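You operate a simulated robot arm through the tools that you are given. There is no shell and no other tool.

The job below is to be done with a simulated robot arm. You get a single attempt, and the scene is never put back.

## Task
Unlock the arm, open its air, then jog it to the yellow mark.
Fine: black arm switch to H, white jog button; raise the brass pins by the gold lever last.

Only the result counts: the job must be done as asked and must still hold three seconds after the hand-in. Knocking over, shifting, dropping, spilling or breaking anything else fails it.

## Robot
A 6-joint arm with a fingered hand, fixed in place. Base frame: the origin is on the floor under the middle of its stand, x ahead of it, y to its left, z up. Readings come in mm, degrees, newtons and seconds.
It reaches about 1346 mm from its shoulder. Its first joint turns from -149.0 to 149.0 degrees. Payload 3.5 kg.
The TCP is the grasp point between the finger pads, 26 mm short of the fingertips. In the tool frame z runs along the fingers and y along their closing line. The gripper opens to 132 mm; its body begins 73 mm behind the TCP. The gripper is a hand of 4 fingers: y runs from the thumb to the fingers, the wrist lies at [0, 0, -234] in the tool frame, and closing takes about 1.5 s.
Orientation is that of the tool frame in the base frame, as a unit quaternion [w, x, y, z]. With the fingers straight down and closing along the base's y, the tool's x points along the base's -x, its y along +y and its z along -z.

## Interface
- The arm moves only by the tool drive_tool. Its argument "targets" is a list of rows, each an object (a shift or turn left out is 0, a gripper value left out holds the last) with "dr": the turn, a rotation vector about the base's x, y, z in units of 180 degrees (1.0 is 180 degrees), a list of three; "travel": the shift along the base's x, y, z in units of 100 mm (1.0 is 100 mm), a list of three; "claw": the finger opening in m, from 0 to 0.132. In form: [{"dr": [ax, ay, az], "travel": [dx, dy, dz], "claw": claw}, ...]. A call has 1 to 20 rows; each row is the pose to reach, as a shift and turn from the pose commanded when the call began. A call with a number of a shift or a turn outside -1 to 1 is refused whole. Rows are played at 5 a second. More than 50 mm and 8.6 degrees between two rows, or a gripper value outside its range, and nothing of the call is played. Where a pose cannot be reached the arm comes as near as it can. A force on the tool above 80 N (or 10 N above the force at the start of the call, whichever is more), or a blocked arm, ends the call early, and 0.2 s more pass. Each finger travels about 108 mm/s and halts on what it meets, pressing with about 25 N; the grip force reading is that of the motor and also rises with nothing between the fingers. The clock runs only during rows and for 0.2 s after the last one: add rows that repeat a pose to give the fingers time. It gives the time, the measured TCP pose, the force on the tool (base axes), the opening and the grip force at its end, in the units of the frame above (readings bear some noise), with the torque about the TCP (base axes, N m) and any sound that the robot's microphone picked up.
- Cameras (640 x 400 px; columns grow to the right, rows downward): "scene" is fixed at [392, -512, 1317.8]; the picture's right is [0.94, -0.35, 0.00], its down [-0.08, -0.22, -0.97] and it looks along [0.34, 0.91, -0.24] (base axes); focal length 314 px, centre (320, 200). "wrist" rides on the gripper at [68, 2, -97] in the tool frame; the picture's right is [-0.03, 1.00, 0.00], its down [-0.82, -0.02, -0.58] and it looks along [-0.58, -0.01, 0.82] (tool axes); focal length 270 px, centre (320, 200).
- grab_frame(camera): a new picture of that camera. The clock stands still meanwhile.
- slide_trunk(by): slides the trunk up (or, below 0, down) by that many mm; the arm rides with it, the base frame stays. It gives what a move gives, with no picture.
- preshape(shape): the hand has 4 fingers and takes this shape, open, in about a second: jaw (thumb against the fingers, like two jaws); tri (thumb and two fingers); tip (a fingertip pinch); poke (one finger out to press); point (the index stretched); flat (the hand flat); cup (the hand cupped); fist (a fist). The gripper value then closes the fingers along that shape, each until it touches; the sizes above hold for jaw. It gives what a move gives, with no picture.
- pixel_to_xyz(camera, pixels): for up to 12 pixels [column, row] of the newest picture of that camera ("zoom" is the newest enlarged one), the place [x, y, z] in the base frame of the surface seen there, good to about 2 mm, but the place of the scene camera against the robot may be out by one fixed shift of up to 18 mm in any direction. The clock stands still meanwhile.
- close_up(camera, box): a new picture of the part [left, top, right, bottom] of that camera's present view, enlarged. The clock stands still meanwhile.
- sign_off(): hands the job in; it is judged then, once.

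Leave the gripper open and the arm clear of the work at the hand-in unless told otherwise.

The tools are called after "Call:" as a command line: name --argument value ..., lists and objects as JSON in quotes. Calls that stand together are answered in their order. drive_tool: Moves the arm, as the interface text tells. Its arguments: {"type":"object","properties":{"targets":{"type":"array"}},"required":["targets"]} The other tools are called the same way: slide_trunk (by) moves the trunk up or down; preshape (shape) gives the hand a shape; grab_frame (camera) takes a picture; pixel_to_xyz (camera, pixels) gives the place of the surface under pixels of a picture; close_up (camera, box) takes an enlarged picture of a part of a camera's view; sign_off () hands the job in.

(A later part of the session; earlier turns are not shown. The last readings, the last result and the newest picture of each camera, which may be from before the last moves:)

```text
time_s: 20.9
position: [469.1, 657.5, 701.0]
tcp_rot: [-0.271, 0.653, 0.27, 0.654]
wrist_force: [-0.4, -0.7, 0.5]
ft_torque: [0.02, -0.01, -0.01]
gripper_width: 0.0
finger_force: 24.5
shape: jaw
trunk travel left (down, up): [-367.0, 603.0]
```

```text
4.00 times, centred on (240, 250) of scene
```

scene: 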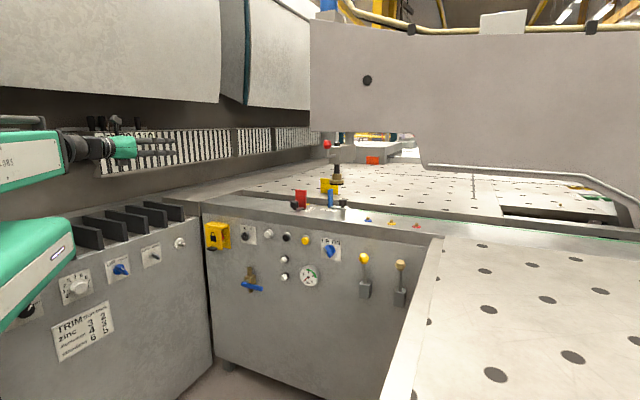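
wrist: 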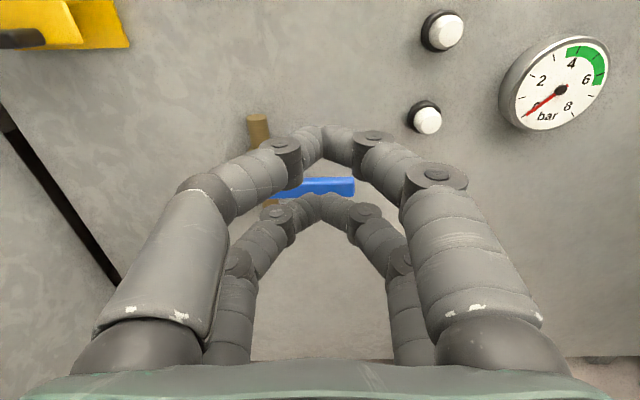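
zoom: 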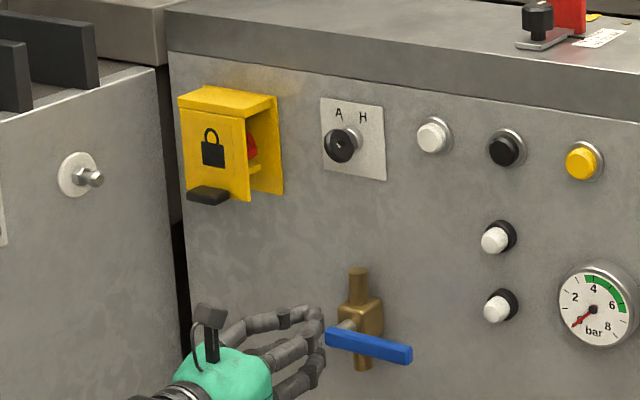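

The steps exceeded 50 mm (vector length). I'll use more rows.

Call:
drive_tool --targets '[{"travel": [-0.23, 0.31, 0.02]}, {"travel": [-0.46, 0.62, 0.04]}, {"travel": [-0.69, 0.93, 0.07]}, {"travel": [-0.69, 0.93, 0.07]}]'

Call:
drive_tool --targets '[{"travel": [-0.23, 0.31, 0.02]}, {"travel": [-0.46, 0.62, 0.04]}, {"travel": [-0.69, 0.93, 0.07]}, {"travel": [-0.69, 0.93, 0.07]}]'

Call:
grab_frame --camera "wrist"

Call:
close_up --camera "scene" --box '[160, 200, 320, 300]'

```text
time_s: 21.9
position: [402.0, 753.1, 701.9]
tcp_rot: [-0.271, 0.653, 0.271, 0.654]
wrist_force: [0.1, 0.3, 0.5]
ft_torque: [0.0, 0.0, -0.04]
gripper_width: 0.1
finger_force: 25.0
shape: jaw
out of reach, approached as far as the arm can: row 3, 4
trunk travel left (down, up): [-367.0, 603.0]
```

```text
time_s: 22.9
position: [328.1, 843.2, 702.3]
tcp_rot: [-0.271, 0.652, 0.269, 0.655]
wrist_force: [-0.3, -0.9, -0.4]
ft_torque: [-0.02, -0.03, -0.02]
gripper_width: 0.0
finger_force: 25.0
shape: jaw
out of reach, approached as far as the arm can: row 1, 2, 3, 4
trunk travel left (down, up): [-367.0, 603.0]
```

```text
taken
```

wrist: 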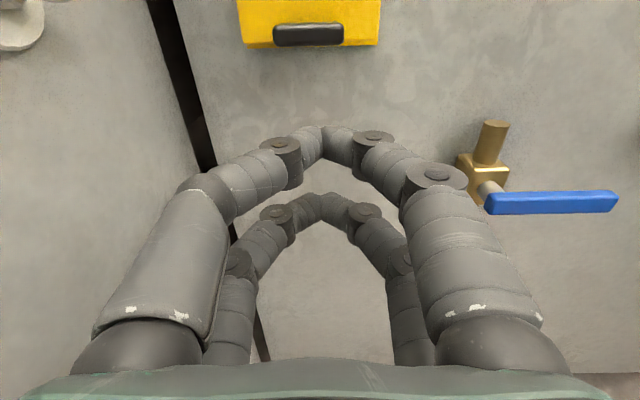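

```text
4.00 times, centred on (240, 250) of scene
```

zoom: 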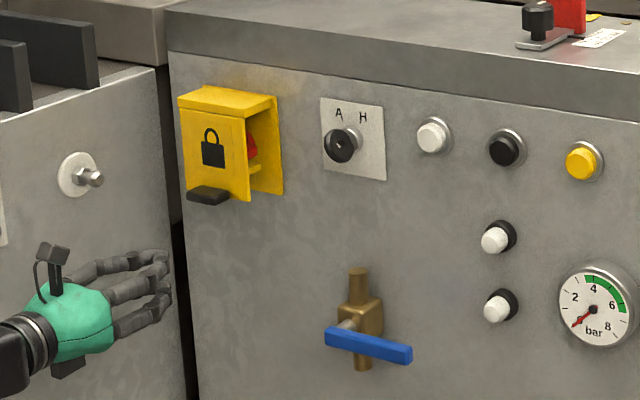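

The z command is not being followed (z stayed ≈702). I'll test a plain upward move of 30 mm in small steps.

Call:
drive_tool --targets '[{"travel": [0, 0, 0.1]}, {"travel": [0, 0, 0.2]}, {"travel": [0, 0, 0.3]}, {"travel": [0, 0, 0.3]}]'

```text
time_s: 23.9
position: [332.2, 844.4, 701.7]
tcp_rot: [-0.271, 0.652, 0.269, 0.655]
wrist_force: [-0.5, 0.6, -0.3]
ft_torque: [0.03, 0.0, 0.0]
gripper_width: 0.1
finger_force: 24.8
shape: jaw
out of reach, approached as far as the arm can: row 1, 2, 3, 4
trunk travel left (down, up): [-367.0, 603.0]
```

Vertical motion is blocked in this posture (possibly a wrist joint limit). I'll test whether rolling the hand about its pointing axis frees it: roll +16° here.

Call:
drive_tool --targets '[{"dr": [0.0314, 0.0314, 0]}, {"dr": [0.0628, 0.0628, 0]}, {"dr": [0.0628, 0.0628, 0]}]'

Call:
drive_tool --targets '[{"travel": [0, 0, 0.15]}, {"travel": [0, 0, 0.15]}]'

```text
time_s: 24.7
position: [331.1, 843.9, 701.7]
tcp_rot: [-0.359, 0.685, 0.176, 0.609]
wrist_force: [-0.6, 0.1, -0.3]
ft_torque: [0.0, 0.0, 0.02]
gripper_width: 0.0
finger_force: 25.0
shape: jaw
trunk travel left (down, up): [-367.0, 603.0]
```

```text
time_s: 25.3
position: [331.7, 844.6, 701.7]
tcp_rot: [-0.36, 0.684, 0.176, 0.609]
wrist_force: [0.9, -1.2, 0.4]
ft_torque: [-0.01, -0.03, -0.01]
gripper_width: 0.2
finger_force: 24.5
shape: jaw
out of reach, approached as far as the arm can: row 1, 2
trunk travel left (down, up): [-367.0, 603.0]
```

Roll works; z up doesn't. Try z down 20 mm.

Call:
drive_tool --targets '[{"travel": [0, 0, -0.1]}, {"travel": [0, 0, -0.2]}, {"travel": [0, 0, -0.2]}]'

Call:
grab_frame --camera "scene"

```text
time_s: 26.1
position: [331.2, 843.4, 701.7]
tcp_rot: [-0.359, 0.685, 0.177, 0.609]
wrist_force: [0.2, 0.6, 0.1]
ft_torque: [0.01, 0.01, 0.0]
gripper_width: 0.1
finger_force: 24.5
shape: jaw
out of reach, approached as far as the arm can: row 1, 2, 3
trunk travel left (down, up): [-367.0, 603.0]
```

```text
taken
```

scene: 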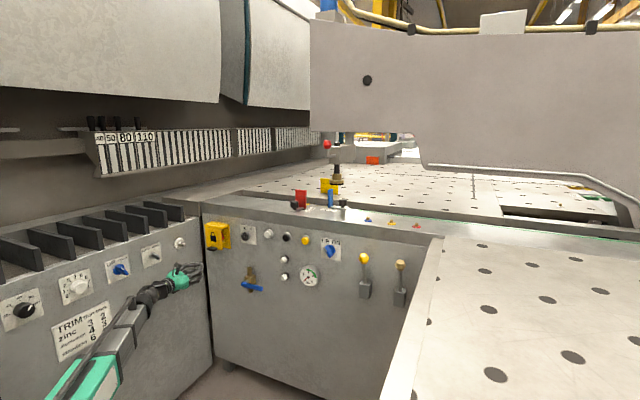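

That explains it: the wrist stays at a fixed height relative to the trunk (a SCARA-like arm), so vertical moves are done with the trunk slide. I'll undo the roll and advance 78 mm toward the panel under the tab.

Call:
drive_tool --targets '[{"dr": [-0.0314, -0.0314, 0], "travel": [0.14, 0.14, 0]}, {"dr": [-0.0628, -0.0628, 0], "travel": [0.28, 0.28, 0]}, {"dr": [-0.0628, -0.0628, 0], "travel": [0.42, 0.42, 0]}, {"dr": [-0.0628, -0.0628, 0], "travel": [0.55, 0.55, 0]}, {"dr": [-0.0628, -0.0628, 0], "travel": [0.55, 0.55, 0]}]'

Call:
grab_frame --camera "wrist"

Call:
close_up --camera "scene" --box '[170, 210, 266, 270]'

```text
time_s: 27.3
position: [387.4, 897.1, 701.0]
tcp_rot: [-0.271, 0.652, 0.27, 0.654]
wrist_force: [0.3, -0.3, -0.1]
ft_torque: [-0.01, 0.0, 0.0]
gripper_width: 0.1
finger_force: 24.4
shape: jaw
trunk travel left (down, up): [-367.0, 603.0]
```

```text
taken
```

wrist: 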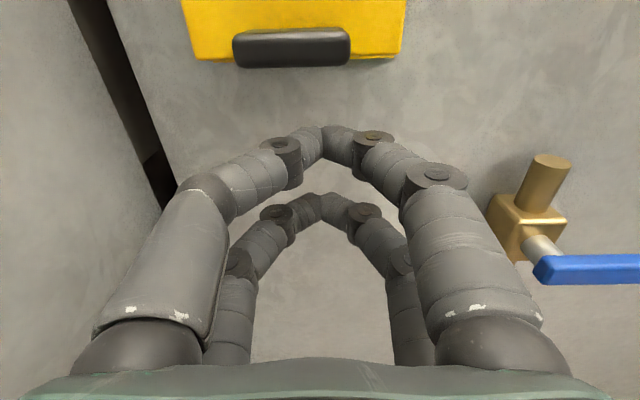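

```text
6.67 times, centred on (218, 240) of scene
```

zoom: 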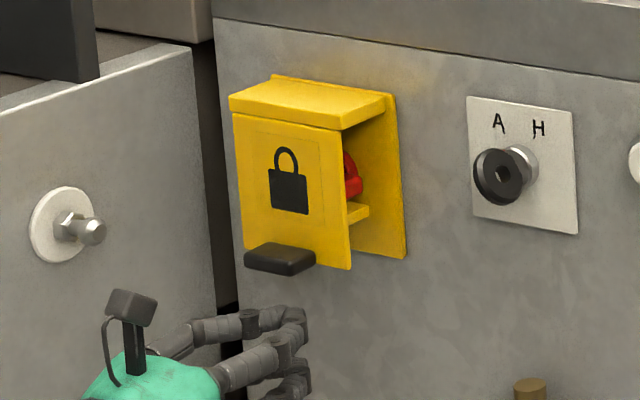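

Fingertips are under the tab (u≈-360, tip d≈930). Raise the trunk 40 mm to make contact and start lifting.

Call:
slide_trunk --by 40

Call:
grab_frame --camera "wrist"

Call:
close_up --camera "scene" --box '[170, 210, 266, 270]'

```text
time_s: 28.0
position: [386.7, 897.0, 730.3]
tcp_rot: [-0.277, 0.663, 0.264, 0.644]
wrist_force: [-8.6, -6.5, -52.3]
ft_torque: [-0.32, 0.74, -0.03]
gripper_width: 0.0
finger_force: 25.4
shape: jaw
trunk travel left (down, up): [-403.0, 567.0]
stopped: the force on the tool passed its limit at 95 N (the readings are from after the stop); the commanded pose is now the measured one
```

```text
taken
```

wrist: 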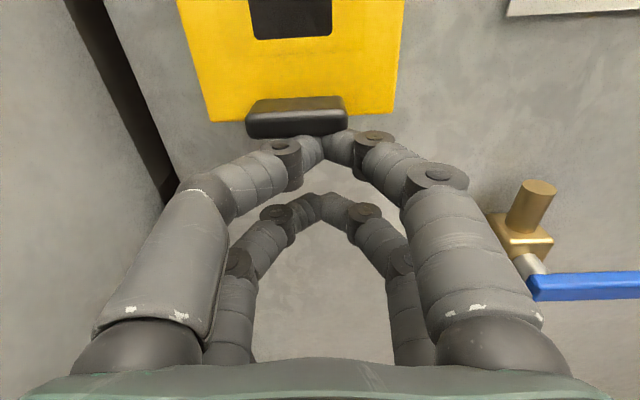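

```text
6.67 times, centred on (218, 240) of scene
```

zoom: 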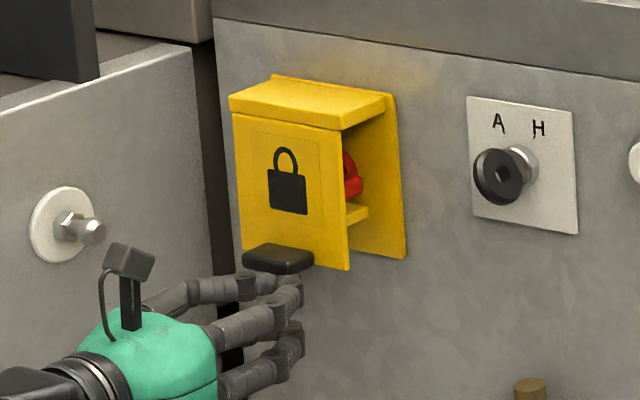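

Contact: 52 N upward but with an inward friction component, so the flap barely moved. While the fingers press up under the tab, I'll pull outward (-n) to swing it.

Call:
drive_tool --targets '[{"travel": [-0.05, -0.05, 0]}, {"travel": [-0.1, -0.1, 0]}, {"travel": [-0.1, -0.1, 0]}]'

Call:
grab_frame --camera "wrist"

Call:
close_up --camera "scene" --box '[170, 210, 266, 270]'

```text
time_s: 28.8
position: [376.6, 886.2, 732.5]
tcp_rot: [-0.275, 0.661, 0.266, 0.645]
wrist_force: [-10.2, -2.5, -30.1]
ft_torque: [-0.39, 0.42, 0.12]
gripper_width: 0.0
finger_force: 24.7
shape: jaw
trunk travel left (down, up): [-403.0, 567.0]
```

```text
taken
```

wrist: 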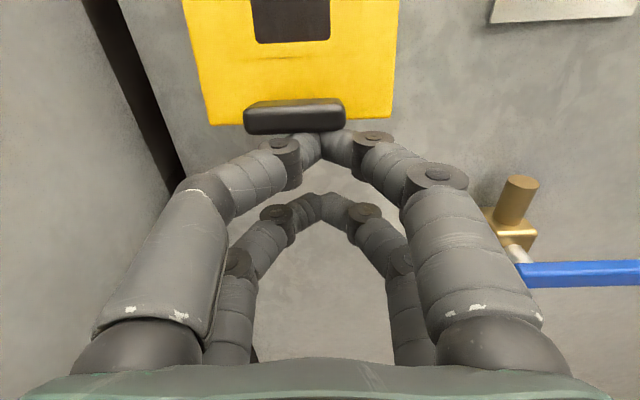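

```text
6.67 times, centred on (218, 240) of scene
```

zoom: 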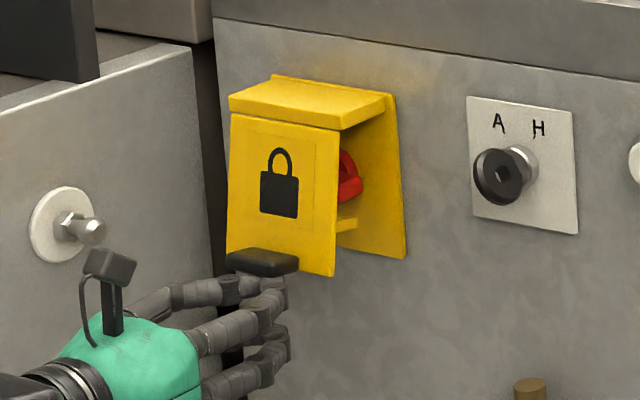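

The flap is swinging out (~10°). Continue pulling outward 25 mm, then lift.

Call:
drive_tool --targets '[{"travel": [-0.06, -0.06, 0]}, {"travel": [-0.12, -0.12, 0]}, {"travel": [-0.18, -0.18, 0]}, {"travel": [-0.18, -0.18, 0]}]'

Call:
slide_trunk --by 12

Call:
close_up --camera "scene" --box '[170, 210, 266, 270]'

```text
time_s: 29.8
position: [358.4, 864.7, 735.6]
tcp_rot: [-0.276, 0.659, 0.265, 0.647]
wrist_force: [1.1, -0.5, -0.1]
ft_torque: [0.01, 0.0, 0.01]
gripper_width: 0.1
finger_force: 24.2
shape: jaw
trunk travel left (down, up): [-403.0, 567.0]
```

```text
time_s: 30.4
position: [359.6, 866.2, 747.2]
tcp_rot: [-0.275, 0.659, 0.265, 0.647]
wrist_force: [-0.4, 0.1, 0.3]
ft_torque: [0.02, -0.01, 0.01]
gripper_width: 0.2
finger_force: 24.8
shape: jaw
trunk travel left (down, up): [-415.0, 555.0]
```

```text
6.67 times, centred on (218, 240) of scene
```

zoom: 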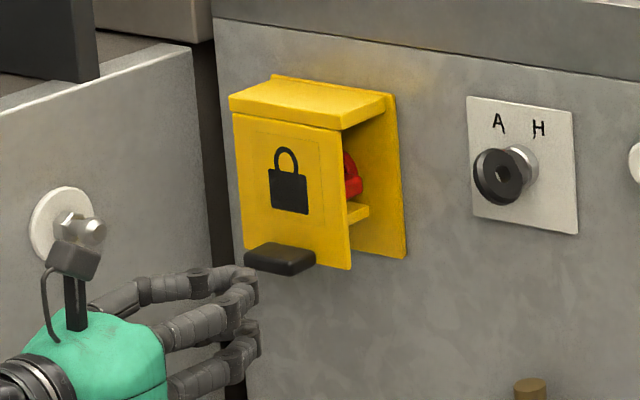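

The flap fell back when contact was lost, so it self-closes; also the inner "shelf" moved with the flap (it's a rib on it). I'll scoop it from below instead: back off, take the "point" shape, and pitch the hand up 45° so the fingertip can go behind the flap's bottom edge (and the camera can look in).

Call:
drive_tool --targets '[{"travel": [-0.2, -0.2, 0]}, {"travel": [-0.4, -0.4, 0]}, {"travel": [-0.6, -0.6, 0]}, {"travel": [-0.6, -0.6, 0]}]'

Call:
preshape --shape "point"

Call:
drive_tool --targets '[{"dr": [0.0295, -0.0295, 0], "travel": [0, 0, 0.3]}, {"dr": [0.0589, -0.0589, 0], "travel": [0, 0, 0.6]}, {"dr": [0.0884, -0.0884, 0], "travel": [0, 0, 0.9]}, {"dr": [0.0884, -0.0884, 0], "travel": [0, 0, 0.9]}]'

Call:
grab_frame --camera "wrist"

```text
time_s: 31.4
position: [299.8, 803.8, 747.7]
tcp_rot: [-0.276, 0.659, 0.266, 0.647]
wrist_force: [0.0, -0.1, 0.2]
ft_torque: [-0.02, 0.0, 0.0]
gripper_width: 0.0
finger_force: 24.9
shape: jaw
trunk travel left (down, up): [-415.0, 555.0]
```

```text
time_s: 32.3
position: [298.0, 805.3, 747.8]
tcp_rot: [-0.275, 0.659, 0.265, 0.647]
wrist_force: [1.1, -0.8, 0.0]
ft_torque: [0.01, -0.05, 0.01]
gripper_width: 0.3
finger_force: 0.1
shape: point
trunk travel left (down, up): [-415.0, 555.0]
```

```text
time_s: 33.3
position: [297.1, 806.1, 837.6]
tcp_rot: [-0.326, 0.518, 0.209, 0.763]
wrist_force: [0.2, 0.4, 0.4]
ft_torque: [0.02, 0.01, -0.03]
gripper_width: 0.0
finger_force: 0.1
shape: point
trunk travel left (down, up): [-415.0, 555.0]
```

```text
taken
```

wrist: 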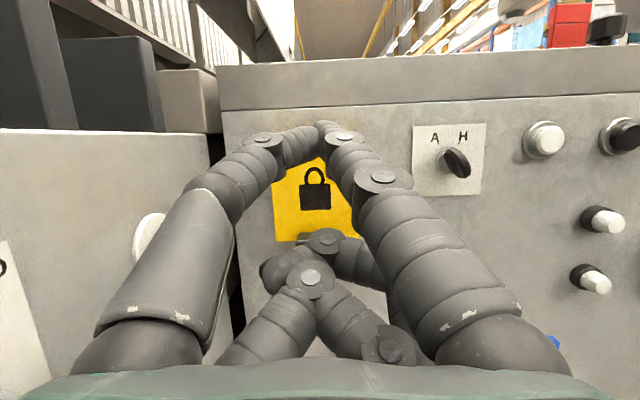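

Pitch works and the tip is now centered at (322,130). Continue to 45° pitch.

Call:
drive_tool --targets '[{"dr": [0.0295, -0.0295, 0], "travel": [0, 0, 0.27]}, {"dr": [0.0589, -0.0589, 0], "travel": [0, 0, 0.53]}, {"dr": [0.0884, -0.0884, 0], "travel": [0, 0, 0.76]}, {"dr": [0.0884, -0.0884, 0], "travel": [0, 0, 0.76]}]'

Call:
slide_trunk --by -240

Call:
grab_frame --camera "wrist"

Call:
pixel_to_xyz --camera "wrist" --pixels '[[322, 128], [322, 140], [310, 135], [335, 135], [300, 270], [325, 240], [340, 135], [260, 140], [383, 180]]'

```text
time_s: 34.3
position: [299.0, 806.2, 914.2]
tcp_rot: [-0.362, 0.36, 0.144, 0.848]
wrist_force: [0.2, 0.1, -0.4]
ft_torque: [0.0, 0.03, -0.01]
gripper_width: 0.0
finger_force: 0.0
shape: point
trunk travel left (down, up): [-415.0, 555.0]
```

```text
time_s: 36.8
position: [299.4, 806.8, 673.4]
tcp_rot: [-0.361, 0.36, 0.144, 0.848]
wrist_force: [0.3, -0.4, 0.6]
ft_torque: [0.02, -0.01, 0.02]
gripper_width: 0.1
finger_force: 0.0
shape: point
trunk travel left (down, up): [-175.0, 795.0]
```

```text
taken
```

wrist: 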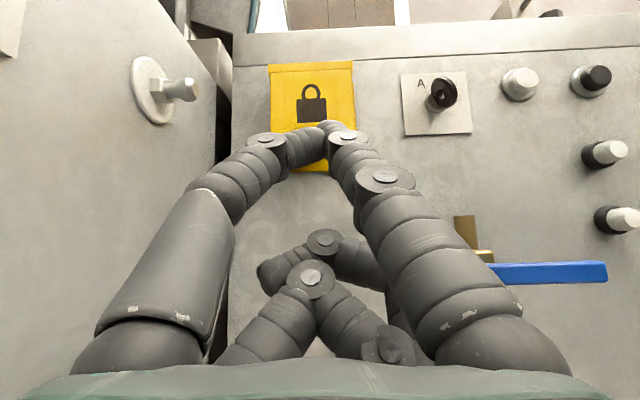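

```text
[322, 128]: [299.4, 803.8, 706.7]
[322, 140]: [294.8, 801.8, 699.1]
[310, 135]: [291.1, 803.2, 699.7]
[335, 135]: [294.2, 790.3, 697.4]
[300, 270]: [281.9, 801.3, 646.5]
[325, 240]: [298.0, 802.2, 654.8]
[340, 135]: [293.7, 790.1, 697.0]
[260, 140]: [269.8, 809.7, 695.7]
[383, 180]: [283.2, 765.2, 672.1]
```

Tip top is about 33–37 mm above the TCP at the same depth. I'll advance 178 mm toward the panel below the flap (tip top z≈709, flap bottom 755).

Call:
drive_tool --targets '[{"travel": [0.3, 0.3, 0]}, {"travel": [0.6, 0.6, 0]}, {"travel": [0.9, 0.9, 0]}, {"travel": [0.9, 0.9, 0]}]'

Call:
drive_tool --targets '[{"travel": [0.18, 0.18, 0]}, {"travel": [0.36, 0.36, 0]}, {"travel": [0.36, 0.36, 0]}]'

Call:
grab_frame --camera "wrist"

Call:
close_up --camera "scene" --box '[170, 210, 266, 270]'

```text
time_s: 37.8
position: [385.6, 898.0, 673.8]
tcp_rot: [-0.361, 0.36, 0.144, 0.848]
wrist_force: [1.2, -0.7, -0.5]
ft_torque: [-0.04, -0.04, -0.03]
gripper_width: 0.0
finger_force: 0.1
shape: point
out of reach, approached as far as the arm can: row 1
trunk travel left (down, up): [-175.0, 795.0]
```

```text
time_s: 38.6
position: [423.8, 935.5, 673.5]
tcp_rot: [-0.361, 0.36, 0.144, 0.848]
wrist_force: [0.6, -0.2, -0.1]
ft_torque: [0.0, 0.01, 0.02]
gripper_width: 0.0
finger_force: 0.0
shape: point
trunk travel left (down, up): [-175.0, 795.0]
```

```text
taken
```

wrist: 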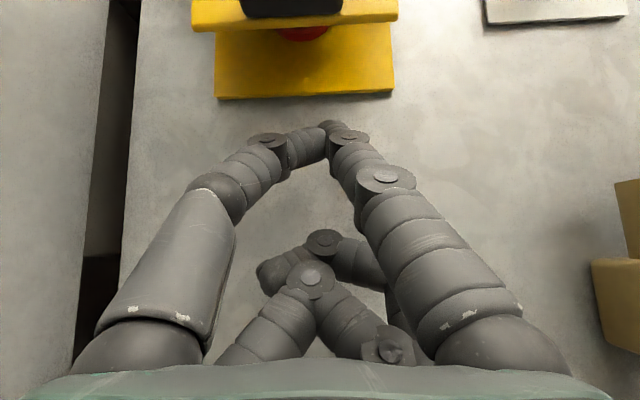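

```text
6.67 times, centred on (218, 240) of scene
```

zoom: 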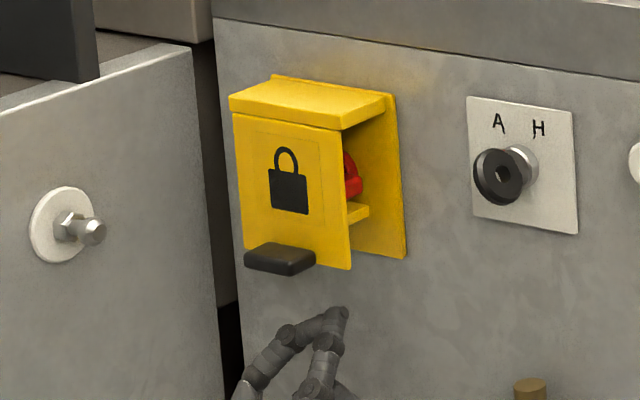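

The camera now looks up into the gap between flap and base plate. I'll enlarge to check clearance.

Call:
close_up --camera "wrist" --box '[180, 0, 420, 150]'

Call:
pixel_to_xyz --camera "zoom" --pixels '[[300, 40], [500, 70], [300, 72], [500, 56], [320, 95], [320, 250], [395, 335], [410, 345], [320, 160], [130, 90]]'

```text
2.67 times, centred on (300, 75) of wrist
```

zoom: 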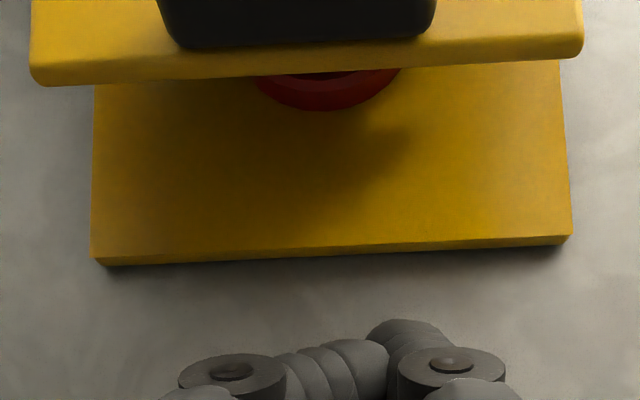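

```text
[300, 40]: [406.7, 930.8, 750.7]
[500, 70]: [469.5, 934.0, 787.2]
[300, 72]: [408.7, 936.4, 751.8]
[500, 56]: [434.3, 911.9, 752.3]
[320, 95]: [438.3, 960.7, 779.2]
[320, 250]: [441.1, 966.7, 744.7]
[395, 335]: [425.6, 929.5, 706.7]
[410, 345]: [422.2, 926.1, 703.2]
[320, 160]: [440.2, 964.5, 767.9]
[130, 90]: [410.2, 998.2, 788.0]
```

Flap bottom edge z≈751 (d 946–952), base plate d≈993; my tip is at d≈958–975, between them. Raise the trunk 45 mm.

Call:
slide_trunk --by 45

Call:
close_up --camera "wrist" --box '[160, 0, 480, 200]'

Call:
close_up --camera "scene" --box '[170, 210, 266, 270]'

```text
time_s: 39.5
position: [423.4, 934.5, 720.1]
tcp_rot: [-0.361, 0.36, 0.144, 0.848]
wrist_force: [0.6, 0.1, -0.7]
ft_torque: [-0.03, -0.01, -0.02]
gripper_width: 0.1
finger_force: 0.0
shape: point
trunk travel left (down, up): [-220.0, 750.0]
```

```text
2.00 times, centred on (320, 100) of wrist
```

zoom: 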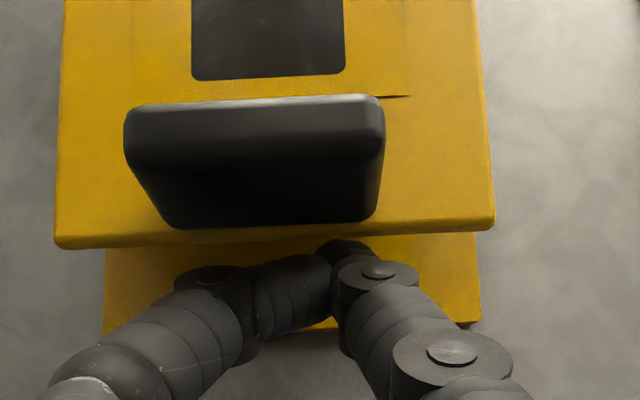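

```text
6.67 times, centred on (218, 240) of scene
```

zoom: 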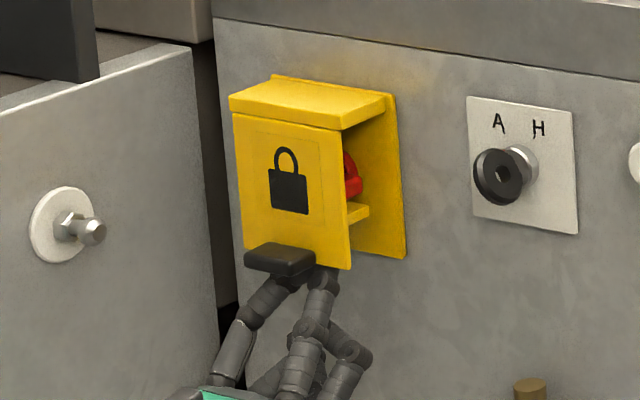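

Tip is just entering behind the flap's lower edge. Raise another 15 mm.

Call:
slide_trunk --by 15

Call:
close_up --camera "scene" --box '[170, 210, 266, 270]'

```text
time_s: 40.1
position: [424.7, 937.1, 728.9]
tcp_rot: [-0.361, 0.362, 0.145, 0.847]
wrist_force: [0.8, 1.3, -33.1]
ft_torque: [-0.01, -0.4, 0.11]
gripper_width: 0.1
finger_force: 0.1
shape: point
trunk travel left (down, up): [-235.0, 735.0]
```

```text
6.67 times, centred on (218, 240) of scene
```

zoom: 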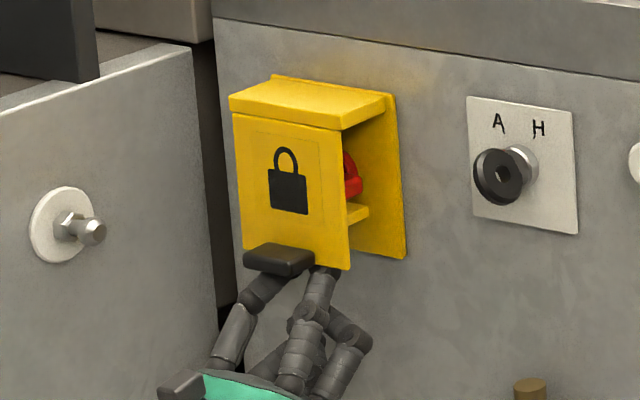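

33 N upward contact. Now pull outward 15 mm with the tip behind the flap edge.

Call:
drive_tool --targets '[{"travel": [-0.05, -0.05, 0]}, {"travel": [-0.1, -0.1, 0]}, {"travel": [-0.15, -0.15, 0]}, {"travel": [-0.15, -0.15, 0]}]'

Call:
close_up --camera "scene" --box '[170, 210, 266, 270]'

Call:
grab_frame --camera "wrist"

```text
time_s: 41.1
position: [409.8, 919.0, 733.6]
tcp_rot: [-0.36, 0.36, 0.143, 0.849]
wrist_force: [0.5, 0.7, -0.3]
ft_torque: [0.02, 0.0, 0.02]
gripper_width: 0.2
finger_force: 0.0
shape: point
trunk travel left (down, up): [-235.0, 735.0]
```

```text
6.67 times, centred on (218, 240) of scene
```

zoom: 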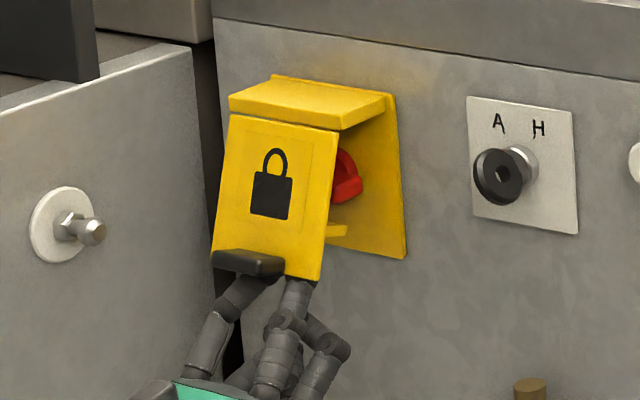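

```text
taken
```

wrist: 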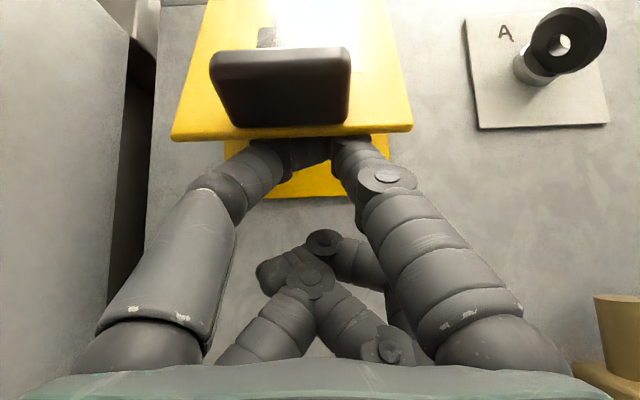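

The flap is now on top of my fingers at ~20°. Raise the trunk 30 mm to open it further.

Call:
slide_trunk --by 25

Call:
close_up --camera "scene" --box '[170, 210, 266, 270]'

```text
time_s: 41.6
position: [414.4, 923.4, 734.8]
tcp_rot: [-0.364, 0.375, 0.149, 0.84]
wrist_force: [-1.0, -1.6, -58.1]
ft_torque: [0.27, 0.13, -0.08]
gripper_width: 0.0
finger_force: 0.0
shape: point
trunk travel left (down, up): [-248.0, 722.0]
stopped: the force on the tool passed its limit at 100 N (the readings are from after the stop); the commanded pose is now the measured one
```

```text
6.67 times, centred on (218, 240) of scene
```

zoom: 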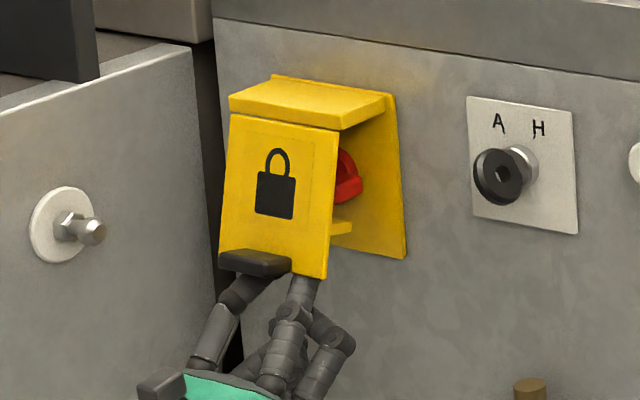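

The tip pressed up under the flap's inner rib (which sits under the hinge line), so lifting jams; I must pull outward instead. I'll relieve 6 mm, then pull outward 21 mm.

Call:
slide_trunk --by -6

Call:
drive_tool --targets '[{"travel": [-0.05, -0.05, 0]}, {"travel": [-0.1, -0.1, 0]}, {"travel": [-0.15, -0.15, 0]}, {"travel": [-0.2, -0.2, 0]}, {"travel": [-0.2, -0.2, 0]}]'

Call:
close_up --camera "scene" --box '[170, 210, 266, 270]'

Call:
grab_frame --camera "wrist"

```text
time_s: 42.1
position: [412.0, 920.9, 734.6]
tcp_rot: [-0.363, 0.37, 0.147, 0.843]
wrist_force: [0.8, 0.7, -24.5]
ft_torque: [-0.02, 0.3, -0.02]
gripper_width: 0.0
finger_force: 0.0
shape: point
trunk travel left (down, up): [-242.0, 728.0]
```

```text
time_s: 43.3
position: [392.2, 899.4, 736.8]
tcp_rot: [-0.364, 0.368, 0.146, 0.843]
wrist_force: [0.8, -0.5, 0.0]
ft_torque: [0.01, 0.03, 0.01]
gripper_width: 0.1
finger_force: 0.0
shape: point
trunk travel left (down, up): [-242.0, 728.0]
```

```text
6.67 times, centred on (218, 240) of scene
```

zoom: 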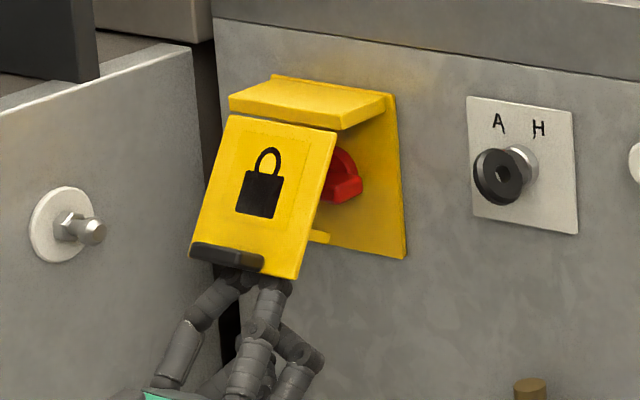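

```text
taken
```

wrist: 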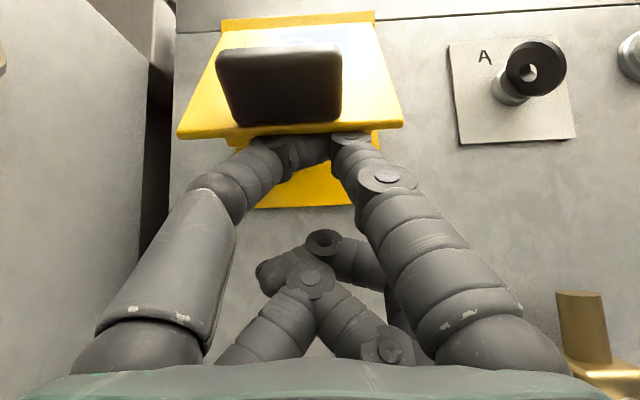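

Flap at roughly 35°. Continue: out 18 mm and up 12 mm in turn.

Call:
drive_tool --targets '[{"travel": [-0.05, -0.05, 0]}, {"travel": [-0.1, -0.1, 0]}, {"travel": [-0.13, -0.13, 0]}, {"travel": [-0.13, -0.13, 0]}]'

Call:
slide_trunk --by 15

Call:
close_up --camera "scene" --box '[170, 210, 266, 270]'

```text
time_s: 44.3
position: [379.1, 885.4, 737.3]
tcp_rot: [-0.363, 0.367, 0.145, 0.844]
wrist_force: [0.2, 1.1, -0.9]
ft_torque: [-0.02, 0.03, 0.0]
gripper_width: 0.0
finger_force: 0.1
shape: point
trunk travel left (down, up): [-242.0, 728.0]
```

```text
time_s: 45.0
position: [379.4, 883.4, 753.0]
tcp_rot: [-0.364, 0.368, 0.147, 0.843]
wrist_force: [-1.5, 0.0, -2.4]
ft_torque: [0.06, -0.04, -0.01]
gripper_width: 0.0
finger_force: 0.1
shape: point
trunk travel left (down, up): [-257.0, 713.0]
```

```text
6.67 times, centred on (218, 240) of scene
```

zoom: 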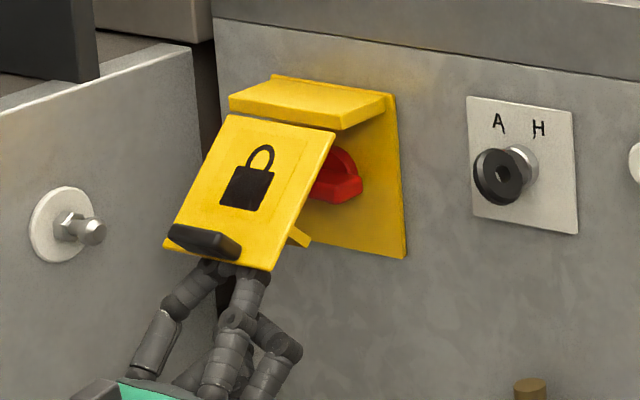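

Flap ~50° now with little force. Continue lifting 20 mm and look.

Call:
slide_trunk --by 20

Call:
drive_tool --targets '[{"travel": [-0.05, -0.05, 0]}, {"travel": [-0.1, -0.1, 0]}, {"travel": [-0.1, -0.1, 0]}]'

Call:
close_up --camera "scene" --box '[170, 210, 266, 270]'

```text
time_s: 45.4
position: [375.7, 880.9, 756.5]
tcp_rot: [-0.365, 0.37, 0.143, 0.842]
wrist_force: [-12.6, -12.4, -28.3]
ft_torque: [0.38, 0.08, -0.18]
gripper_width: 0.0
finger_force: 0.1
shape: point
trunk travel left (down, up): [-264.0, 706.0]
stopped: the force on the tool passed its limit at 105 N (the readings are from after the stop); the commanded pose is now the measured one
```

```text
time_s: 46.2
position: [366.5, 872.2, 758.1]
tcp_rot: [-0.365, 0.37, 0.143, 0.842]
wrist_force: [1.5, 0.3, 0.0]
ft_torque: [-0.02, 0.03, -0.02]
gripper_width: 0.0
finger_force: 0.0
shape: point
trunk travel left (down, up): [-264.0, 706.0]
```

```text
6.67 times, centred on (218, 240) of scene
```

zoom: 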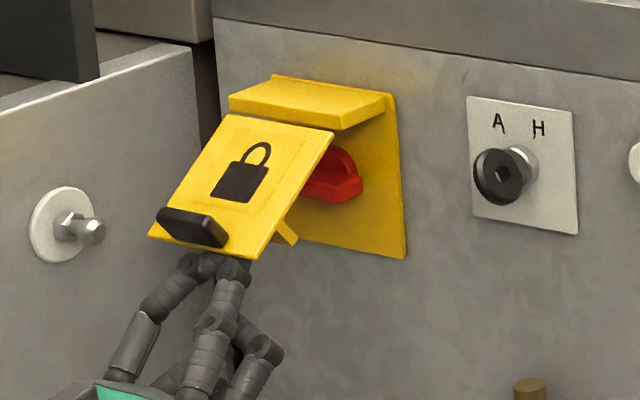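

Flap at ~60°. Small outward step (8 mm) to clear the rib, then lift in small increments.

Call:
drive_tool --targets '[{"travel": [-0.05, -0.05, 0]}, {"travel": [-0.05, -0.05, 0]}]'

Call:
slide_trunk --by 10

Call:
slide_trunk --by 10

Call:
close_up --camera "scene" --box '[170, 210, 266, 270]'

```text
time_s: 46.8
position: [362.2, 865.5, 758.9]
tcp_rot: [-0.367, 0.37, 0.144, 0.842]
wrist_force: [-0.6, 1.0, -0.1]
ft_torque: [-0.01, 0.03, -0.02]
gripper_width: 0.0
finger_force: 0.0
shape: point
trunk travel left (down, up): [-264.0, 706.0]
```

```text
time_s: 47.4
position: [363.1, 866.3, 768.3]
tcp_rot: [-0.366, 0.369, 0.144, 0.842]
wrist_force: [-0.4, 0.6, -0.2]
ft_torque: [-0.02, 0.0, -0.04]
gripper_width: 0.0
finger_force: 0.1
shape: point
trunk travel left (down, up): [-274.0, 696.0]
```

```text
time_s: 47.9
position: [361.8, 864.6, 778.9]
tcp_rot: [-0.366, 0.37, 0.144, 0.842]
wrist_force: [-3.7, -6.0, -5.6]
ft_torque: [0.22, -0.08, -0.12]
gripper_width: 0.1
finger_force: 0.0
shape: point
trunk travel left (down, up): [-284.0, 686.0]
```

```text
6.67 times, centred on (218, 240) of scene
```

zoom: 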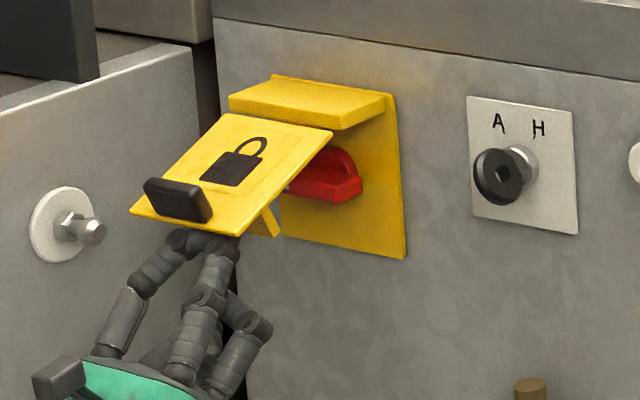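

Flap ~70°. Continue lifting in 10 mm steps.

Call:
slide_trunk --by 10

Call:
slide_trunk --by 10

Call:
slide_trunk --by 10

Call:
close_up --camera "scene" --box '[170, 210, 266, 270]'

Call:
grab_frame --camera "wrist"

```text
time_s: 48.5
position: [356.9, 860.2, 790.8]
tcp_rot: [-0.364, 0.366, 0.14, 0.845]
wrist_force: [-43.9, -56.1, -30.0]
ft_torque: [1.78, -0.91, -0.92]
gripper_width: 0.0
finger_force: 0.1
shape: point
trunk travel left (down, up): [-294.0, 676.0]
```

```text
time_s: 48.8
position: [358.5, 860.0, 793.6]
tcp_rot: [-0.366, 0.365, 0.14, 0.845]
wrist_force: [-10.7, -9.8, -3.9]
ft_torque: [0.29, -0.25, -0.14]
gripper_width: 0.1
finger_force: 0.0
shape: point
trunk travel left (down, up): [-295.0, 675.0]
stopped: the force on the tool passed its limit at 93 N (the readings are from after the stop); the commanded pose is now the measured one
```

```text
time_s: 49.4
position: [356.2, 858.1, 805.9]
tcp_rot: [-0.365, 0.362, 0.137, 0.847]
wrist_force: [-33.7, -35.4, -9.3]
ft_torque: [1.17, -0.9, -0.55]
gripper_width: 0.0
finger_force: 0.1
shape: point
trunk travel left (down, up): [-305.0, 665.0]
```

```text
6.67 times, centred on (218, 240) of scene
```

zoom: 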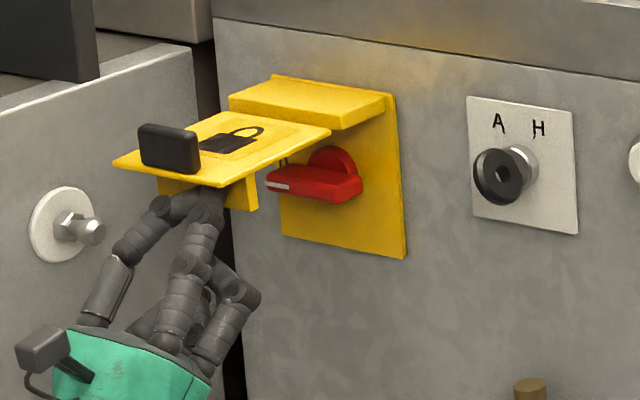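

```text
taken
```

wrist: 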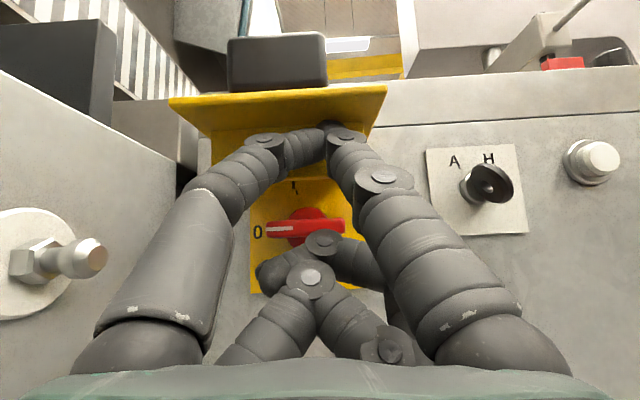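

The flap is now almost horizontal, revealing a red rotary switch: white pointer at left on "O", "I" mark at top. I'll relieve the side force by moving out 6 mm, then lift 8 mm more to see whether the flap reaches a resting position.

Call:
drive_tool --targets '[{"travel": [-0.05, -0.05, 0]}, {"travel": [-0.05, -0.05, 0]}]'

Call:
slide_trunk --by 8

Call:
close_up --camera "scene" --box '[170, 210, 266, 270]'

Call:
close_up --camera "wrist" --box '[220, 160, 380, 260]'

```text
time_s: 50.0
position: [355.3, 857.2, 803.0]
tcp_rot: [-0.365, 0.366, 0.139, 0.845]
wrist_force: [-6.2, -7.0, -2.6]
ft_torque: [0.25, -0.17, -0.12]
gripper_width: 0.0
finger_force: 0.0
shape: point
trunk travel left (down, up): [-305.0, 665.0]
```

```text
time_s: 50.6
position: [352.1, 856.4, 811.0]
tcp_rot: [-0.364, 0.366, 0.14, 0.845]
wrist_force: [-8.8, -5.9, -1.3]
ft_torque: [0.21, -0.28, -0.05]
gripper_width: 0.0
finger_force: 0.1
shape: point
trunk travel left (down, up): [-313.0, 657.0]
```

```text
6.67 times, centred on (218, 240) of scene
```

zoom: 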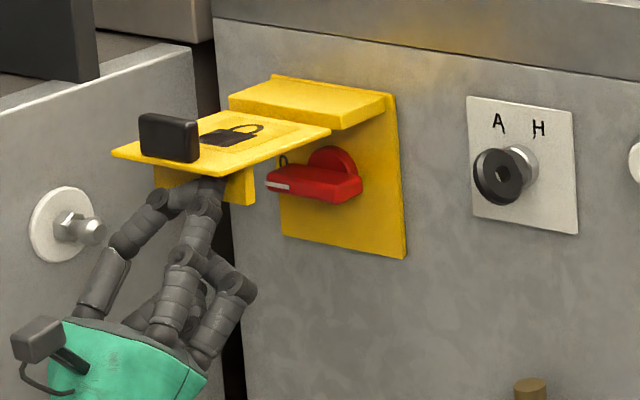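

```text
4.00 times, centred on (300, 210) of wrist
```

zoom: 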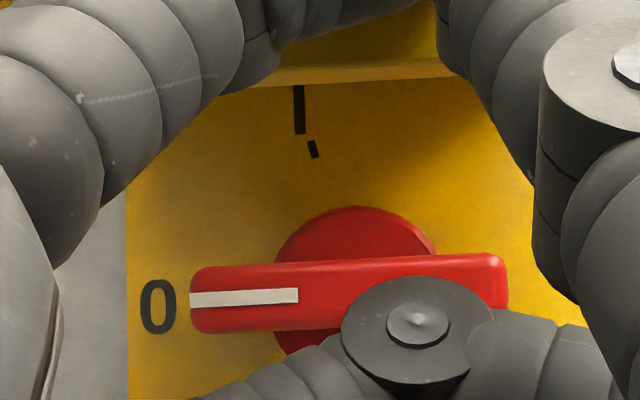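

The switch reads "0" at left (pointer on it) and "I" near the top. I'll measure knob, marks and flap with this picture.

Call:
pixel_to_xyz --camera "zoom" --pixels '[[313, 150], [299, 105], [157, 305], [195, 300], [245, 298], [350, 215], [350, 280], [500, 280], [200, 325], [420, 262], [290, 270], [480, 300]]'

Call:
pixel_to_xyz --camera "wrist" --pixels '[[280, 70], [180, 105], [380, 95], [325, 130], [260, 115], [240, 155]]'

```text
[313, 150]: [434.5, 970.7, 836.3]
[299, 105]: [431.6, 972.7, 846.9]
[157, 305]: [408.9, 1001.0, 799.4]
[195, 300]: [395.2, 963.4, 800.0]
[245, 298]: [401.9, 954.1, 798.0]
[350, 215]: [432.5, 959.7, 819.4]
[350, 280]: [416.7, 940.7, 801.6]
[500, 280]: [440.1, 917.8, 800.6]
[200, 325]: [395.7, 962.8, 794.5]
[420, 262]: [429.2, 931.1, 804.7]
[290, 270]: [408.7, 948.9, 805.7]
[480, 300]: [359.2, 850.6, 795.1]
```

```text
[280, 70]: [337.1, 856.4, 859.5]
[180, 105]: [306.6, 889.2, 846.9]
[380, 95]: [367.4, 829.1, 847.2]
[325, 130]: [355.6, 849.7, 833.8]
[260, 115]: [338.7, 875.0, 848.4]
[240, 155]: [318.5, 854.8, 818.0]
```

Knob centre ≈ (u −370, z 800, bar front d≈960), bar half-length ~32 mm; "0" at left, "I" about 15° left of top → turn ~75° clockwise. Now check whether the flap stays up by itself: lower the trunk 12 mm.

Call:
slide_trunk --by -12

Call:
close_up --camera "scene" --box '[170, 210, 266, 270]'

```text
time_s: 51.2
position: [354.9, 856.2, 797.1]
tcp_rot: [-0.366, 0.365, 0.14, 0.845]
wrist_force: [-1.5, -1.3, -0.1]
ft_torque: [0.03, -0.07, 0.02]
gripper_width: 0.0
finger_force: 0.0
shape: point
trunk travel left (down, up): [-301.0, 669.0]
```

```text
6.67 times, centred on (218, 240) of scene
```

zoom: 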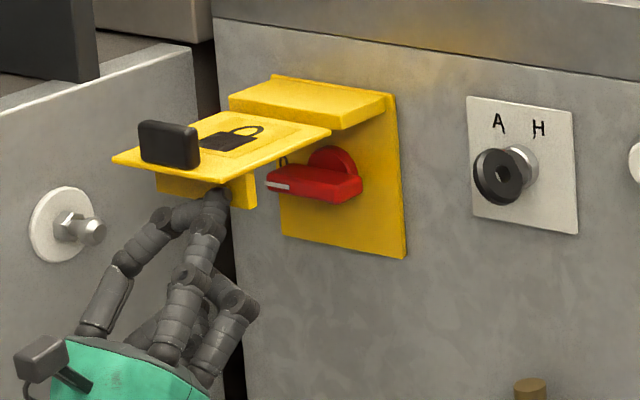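

The flap seems to stay. Lower another 20 mm to confirm.

Call:
slide_trunk --by -20

Call:
close_up --camera "scene" --box '[170, 210, 266, 270]'

```text
time_s: 51.9
position: [354.2, 856.8, 779.8]
tcp_rot: [-0.365, 0.366, 0.139, 0.845]
wrist_force: [-0.1, -0.2, 0.4]
ft_torque: [0.01, 0.02, 0.0]
gripper_width: 0.0
finger_force: 0.1
shape: point
trunk travel left (down, up): [-281.0, 689.0]
```

```text
6.67 times, centred on (218, 240) of scene
```

zoom: 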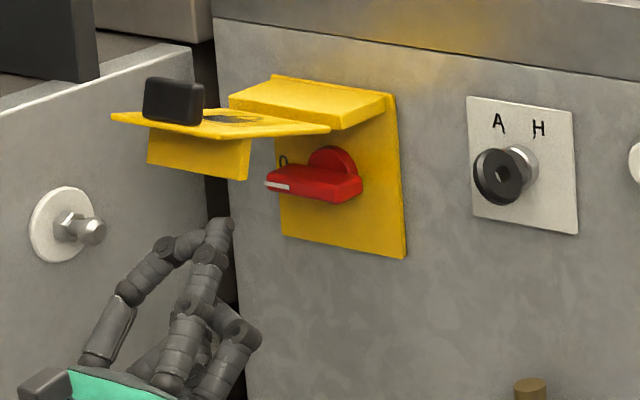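

The flap is now past horizontal and stays open by itself. Next is turning the red knob clockwise. I'll look from the present pose to plan finger placement and check the clearance to the post on the left machine.

Call:
grab_frame --camera "wrist"

Call:
pixel_to_xyz --camera "wrist" --pixels '[[100, 240], [60, 240], [325, 130], [280, 100], [160, 60], [300, 150], [120, 150]]'

```text
taken
```

wrist: 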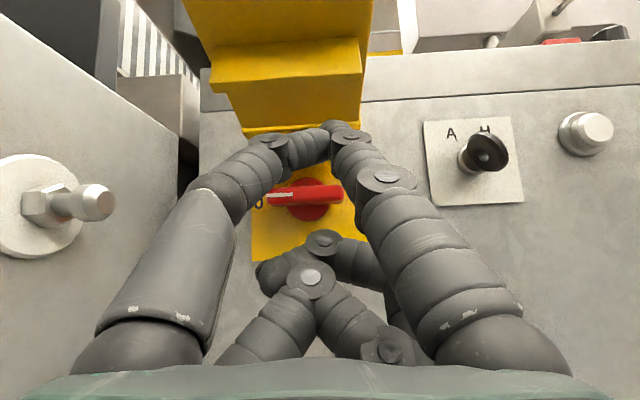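

```text
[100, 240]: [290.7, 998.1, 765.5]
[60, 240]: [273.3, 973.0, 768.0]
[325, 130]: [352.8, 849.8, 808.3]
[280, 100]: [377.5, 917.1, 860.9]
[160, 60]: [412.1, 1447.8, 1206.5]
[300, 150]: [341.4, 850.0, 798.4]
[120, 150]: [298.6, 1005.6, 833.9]
```

I'll enlarge the fingertip region and measure its extents relative to the TCP.

Call:
close_up --camera "wrist" --box '[200, 100, 440, 250]'

Call:
pixel_to_xyz --camera "zoom" --pixels '[[365, 62], [385, 75], [350, 70], [310, 90], [330, 110], [270, 85], [190, 105], [400, 100], [490, 200], [250, 115], [185, 245], [250, 250]]'

```text
2.67 times, centred on (320, 175) of wrist
```

zoom: 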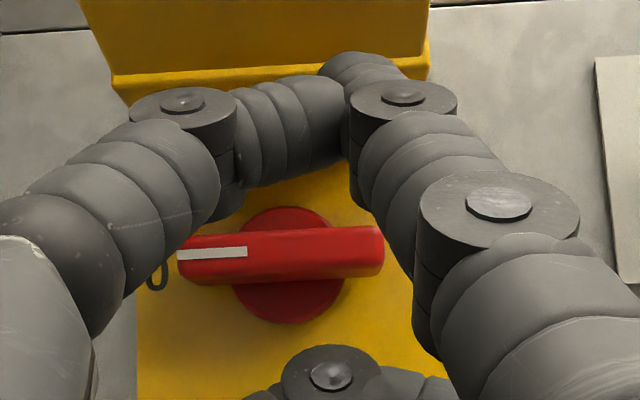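

```text
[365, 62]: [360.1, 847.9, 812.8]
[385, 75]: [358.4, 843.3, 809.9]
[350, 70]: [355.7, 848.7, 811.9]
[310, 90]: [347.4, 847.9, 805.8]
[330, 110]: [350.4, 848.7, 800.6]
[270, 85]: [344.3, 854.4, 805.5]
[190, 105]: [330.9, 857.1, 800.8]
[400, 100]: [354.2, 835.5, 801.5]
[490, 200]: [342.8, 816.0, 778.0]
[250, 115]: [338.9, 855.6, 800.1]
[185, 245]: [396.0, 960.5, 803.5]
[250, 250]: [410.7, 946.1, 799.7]
```

The index tip lies at about +9 mm (right), 24 mm forward, 25 mm above the TCP. Plan: come in from the right with a level hand yawed 35° left, fingertip above the bar's right end, and press down with the trunk to turn it clockwise. First retreat 70 mm, then level the hand.

Call:
drive_tool --targets '[{"travel": [-0.25, -0.25, 0]}, {"travel": [-0.5, -0.5, 0]}, {"travel": [-0.5, -0.5, 0]}]'

Call:
drive_tool --targets '[{"dr": [-0.0295, 0.0295, 0], "travel": [0.1, -0.1, -0.25]}, {"dr": [-0.0589, 0.0589, 0], "travel": [0.2, -0.2, -0.5]}, {"dr": [-0.0884, 0.0884, 0], "travel": [0.3, -0.3, -0.76]}, {"dr": [-0.1179, 0.1179, 0], "travel": [0.4, -0.4, -0.9]}, {"dr": [-0.1473, 0.1473, 0], "travel": [0.4, -0.4, -1.0]}, {"dr": [-0.1768, 0.1768, 0], "travel": [0.4, -0.4, -1.0]}, {"dr": [-0.1768, 0.1768, 0], "travel": [0.4, -0.4, -1.0]}]'

```text
time_s: 52.7
position: [302.7, 807.3, 778.8]
tcp_rot: [-0.365, 0.364, 0.14, 0.845]
wrist_force: [-0.7, 0.1, -0.2]
ft_torque: [0.01, -0.01, -0.02]
gripper_width: 0.1
finger_force: 0.0
shape: point
trunk travel left (down, up): [-281.0, 689.0]
```

```text
time_s: 54.3
position: [344.8, 767.8, 610.9]
tcp_rot: [-0.276, 0.665, 0.259, 0.644]
wrist_force: [0.5, 0.1, 0.1]
ft_torque: [-0.01, 0.01, 0.01]
gripper_width: 0.1
finger_force: 0.1
shape: point
out of reach, approached as far as the arm can: row 4, 5, 6, 7
trunk travel left (down, up): [-281.0, 689.0]
```

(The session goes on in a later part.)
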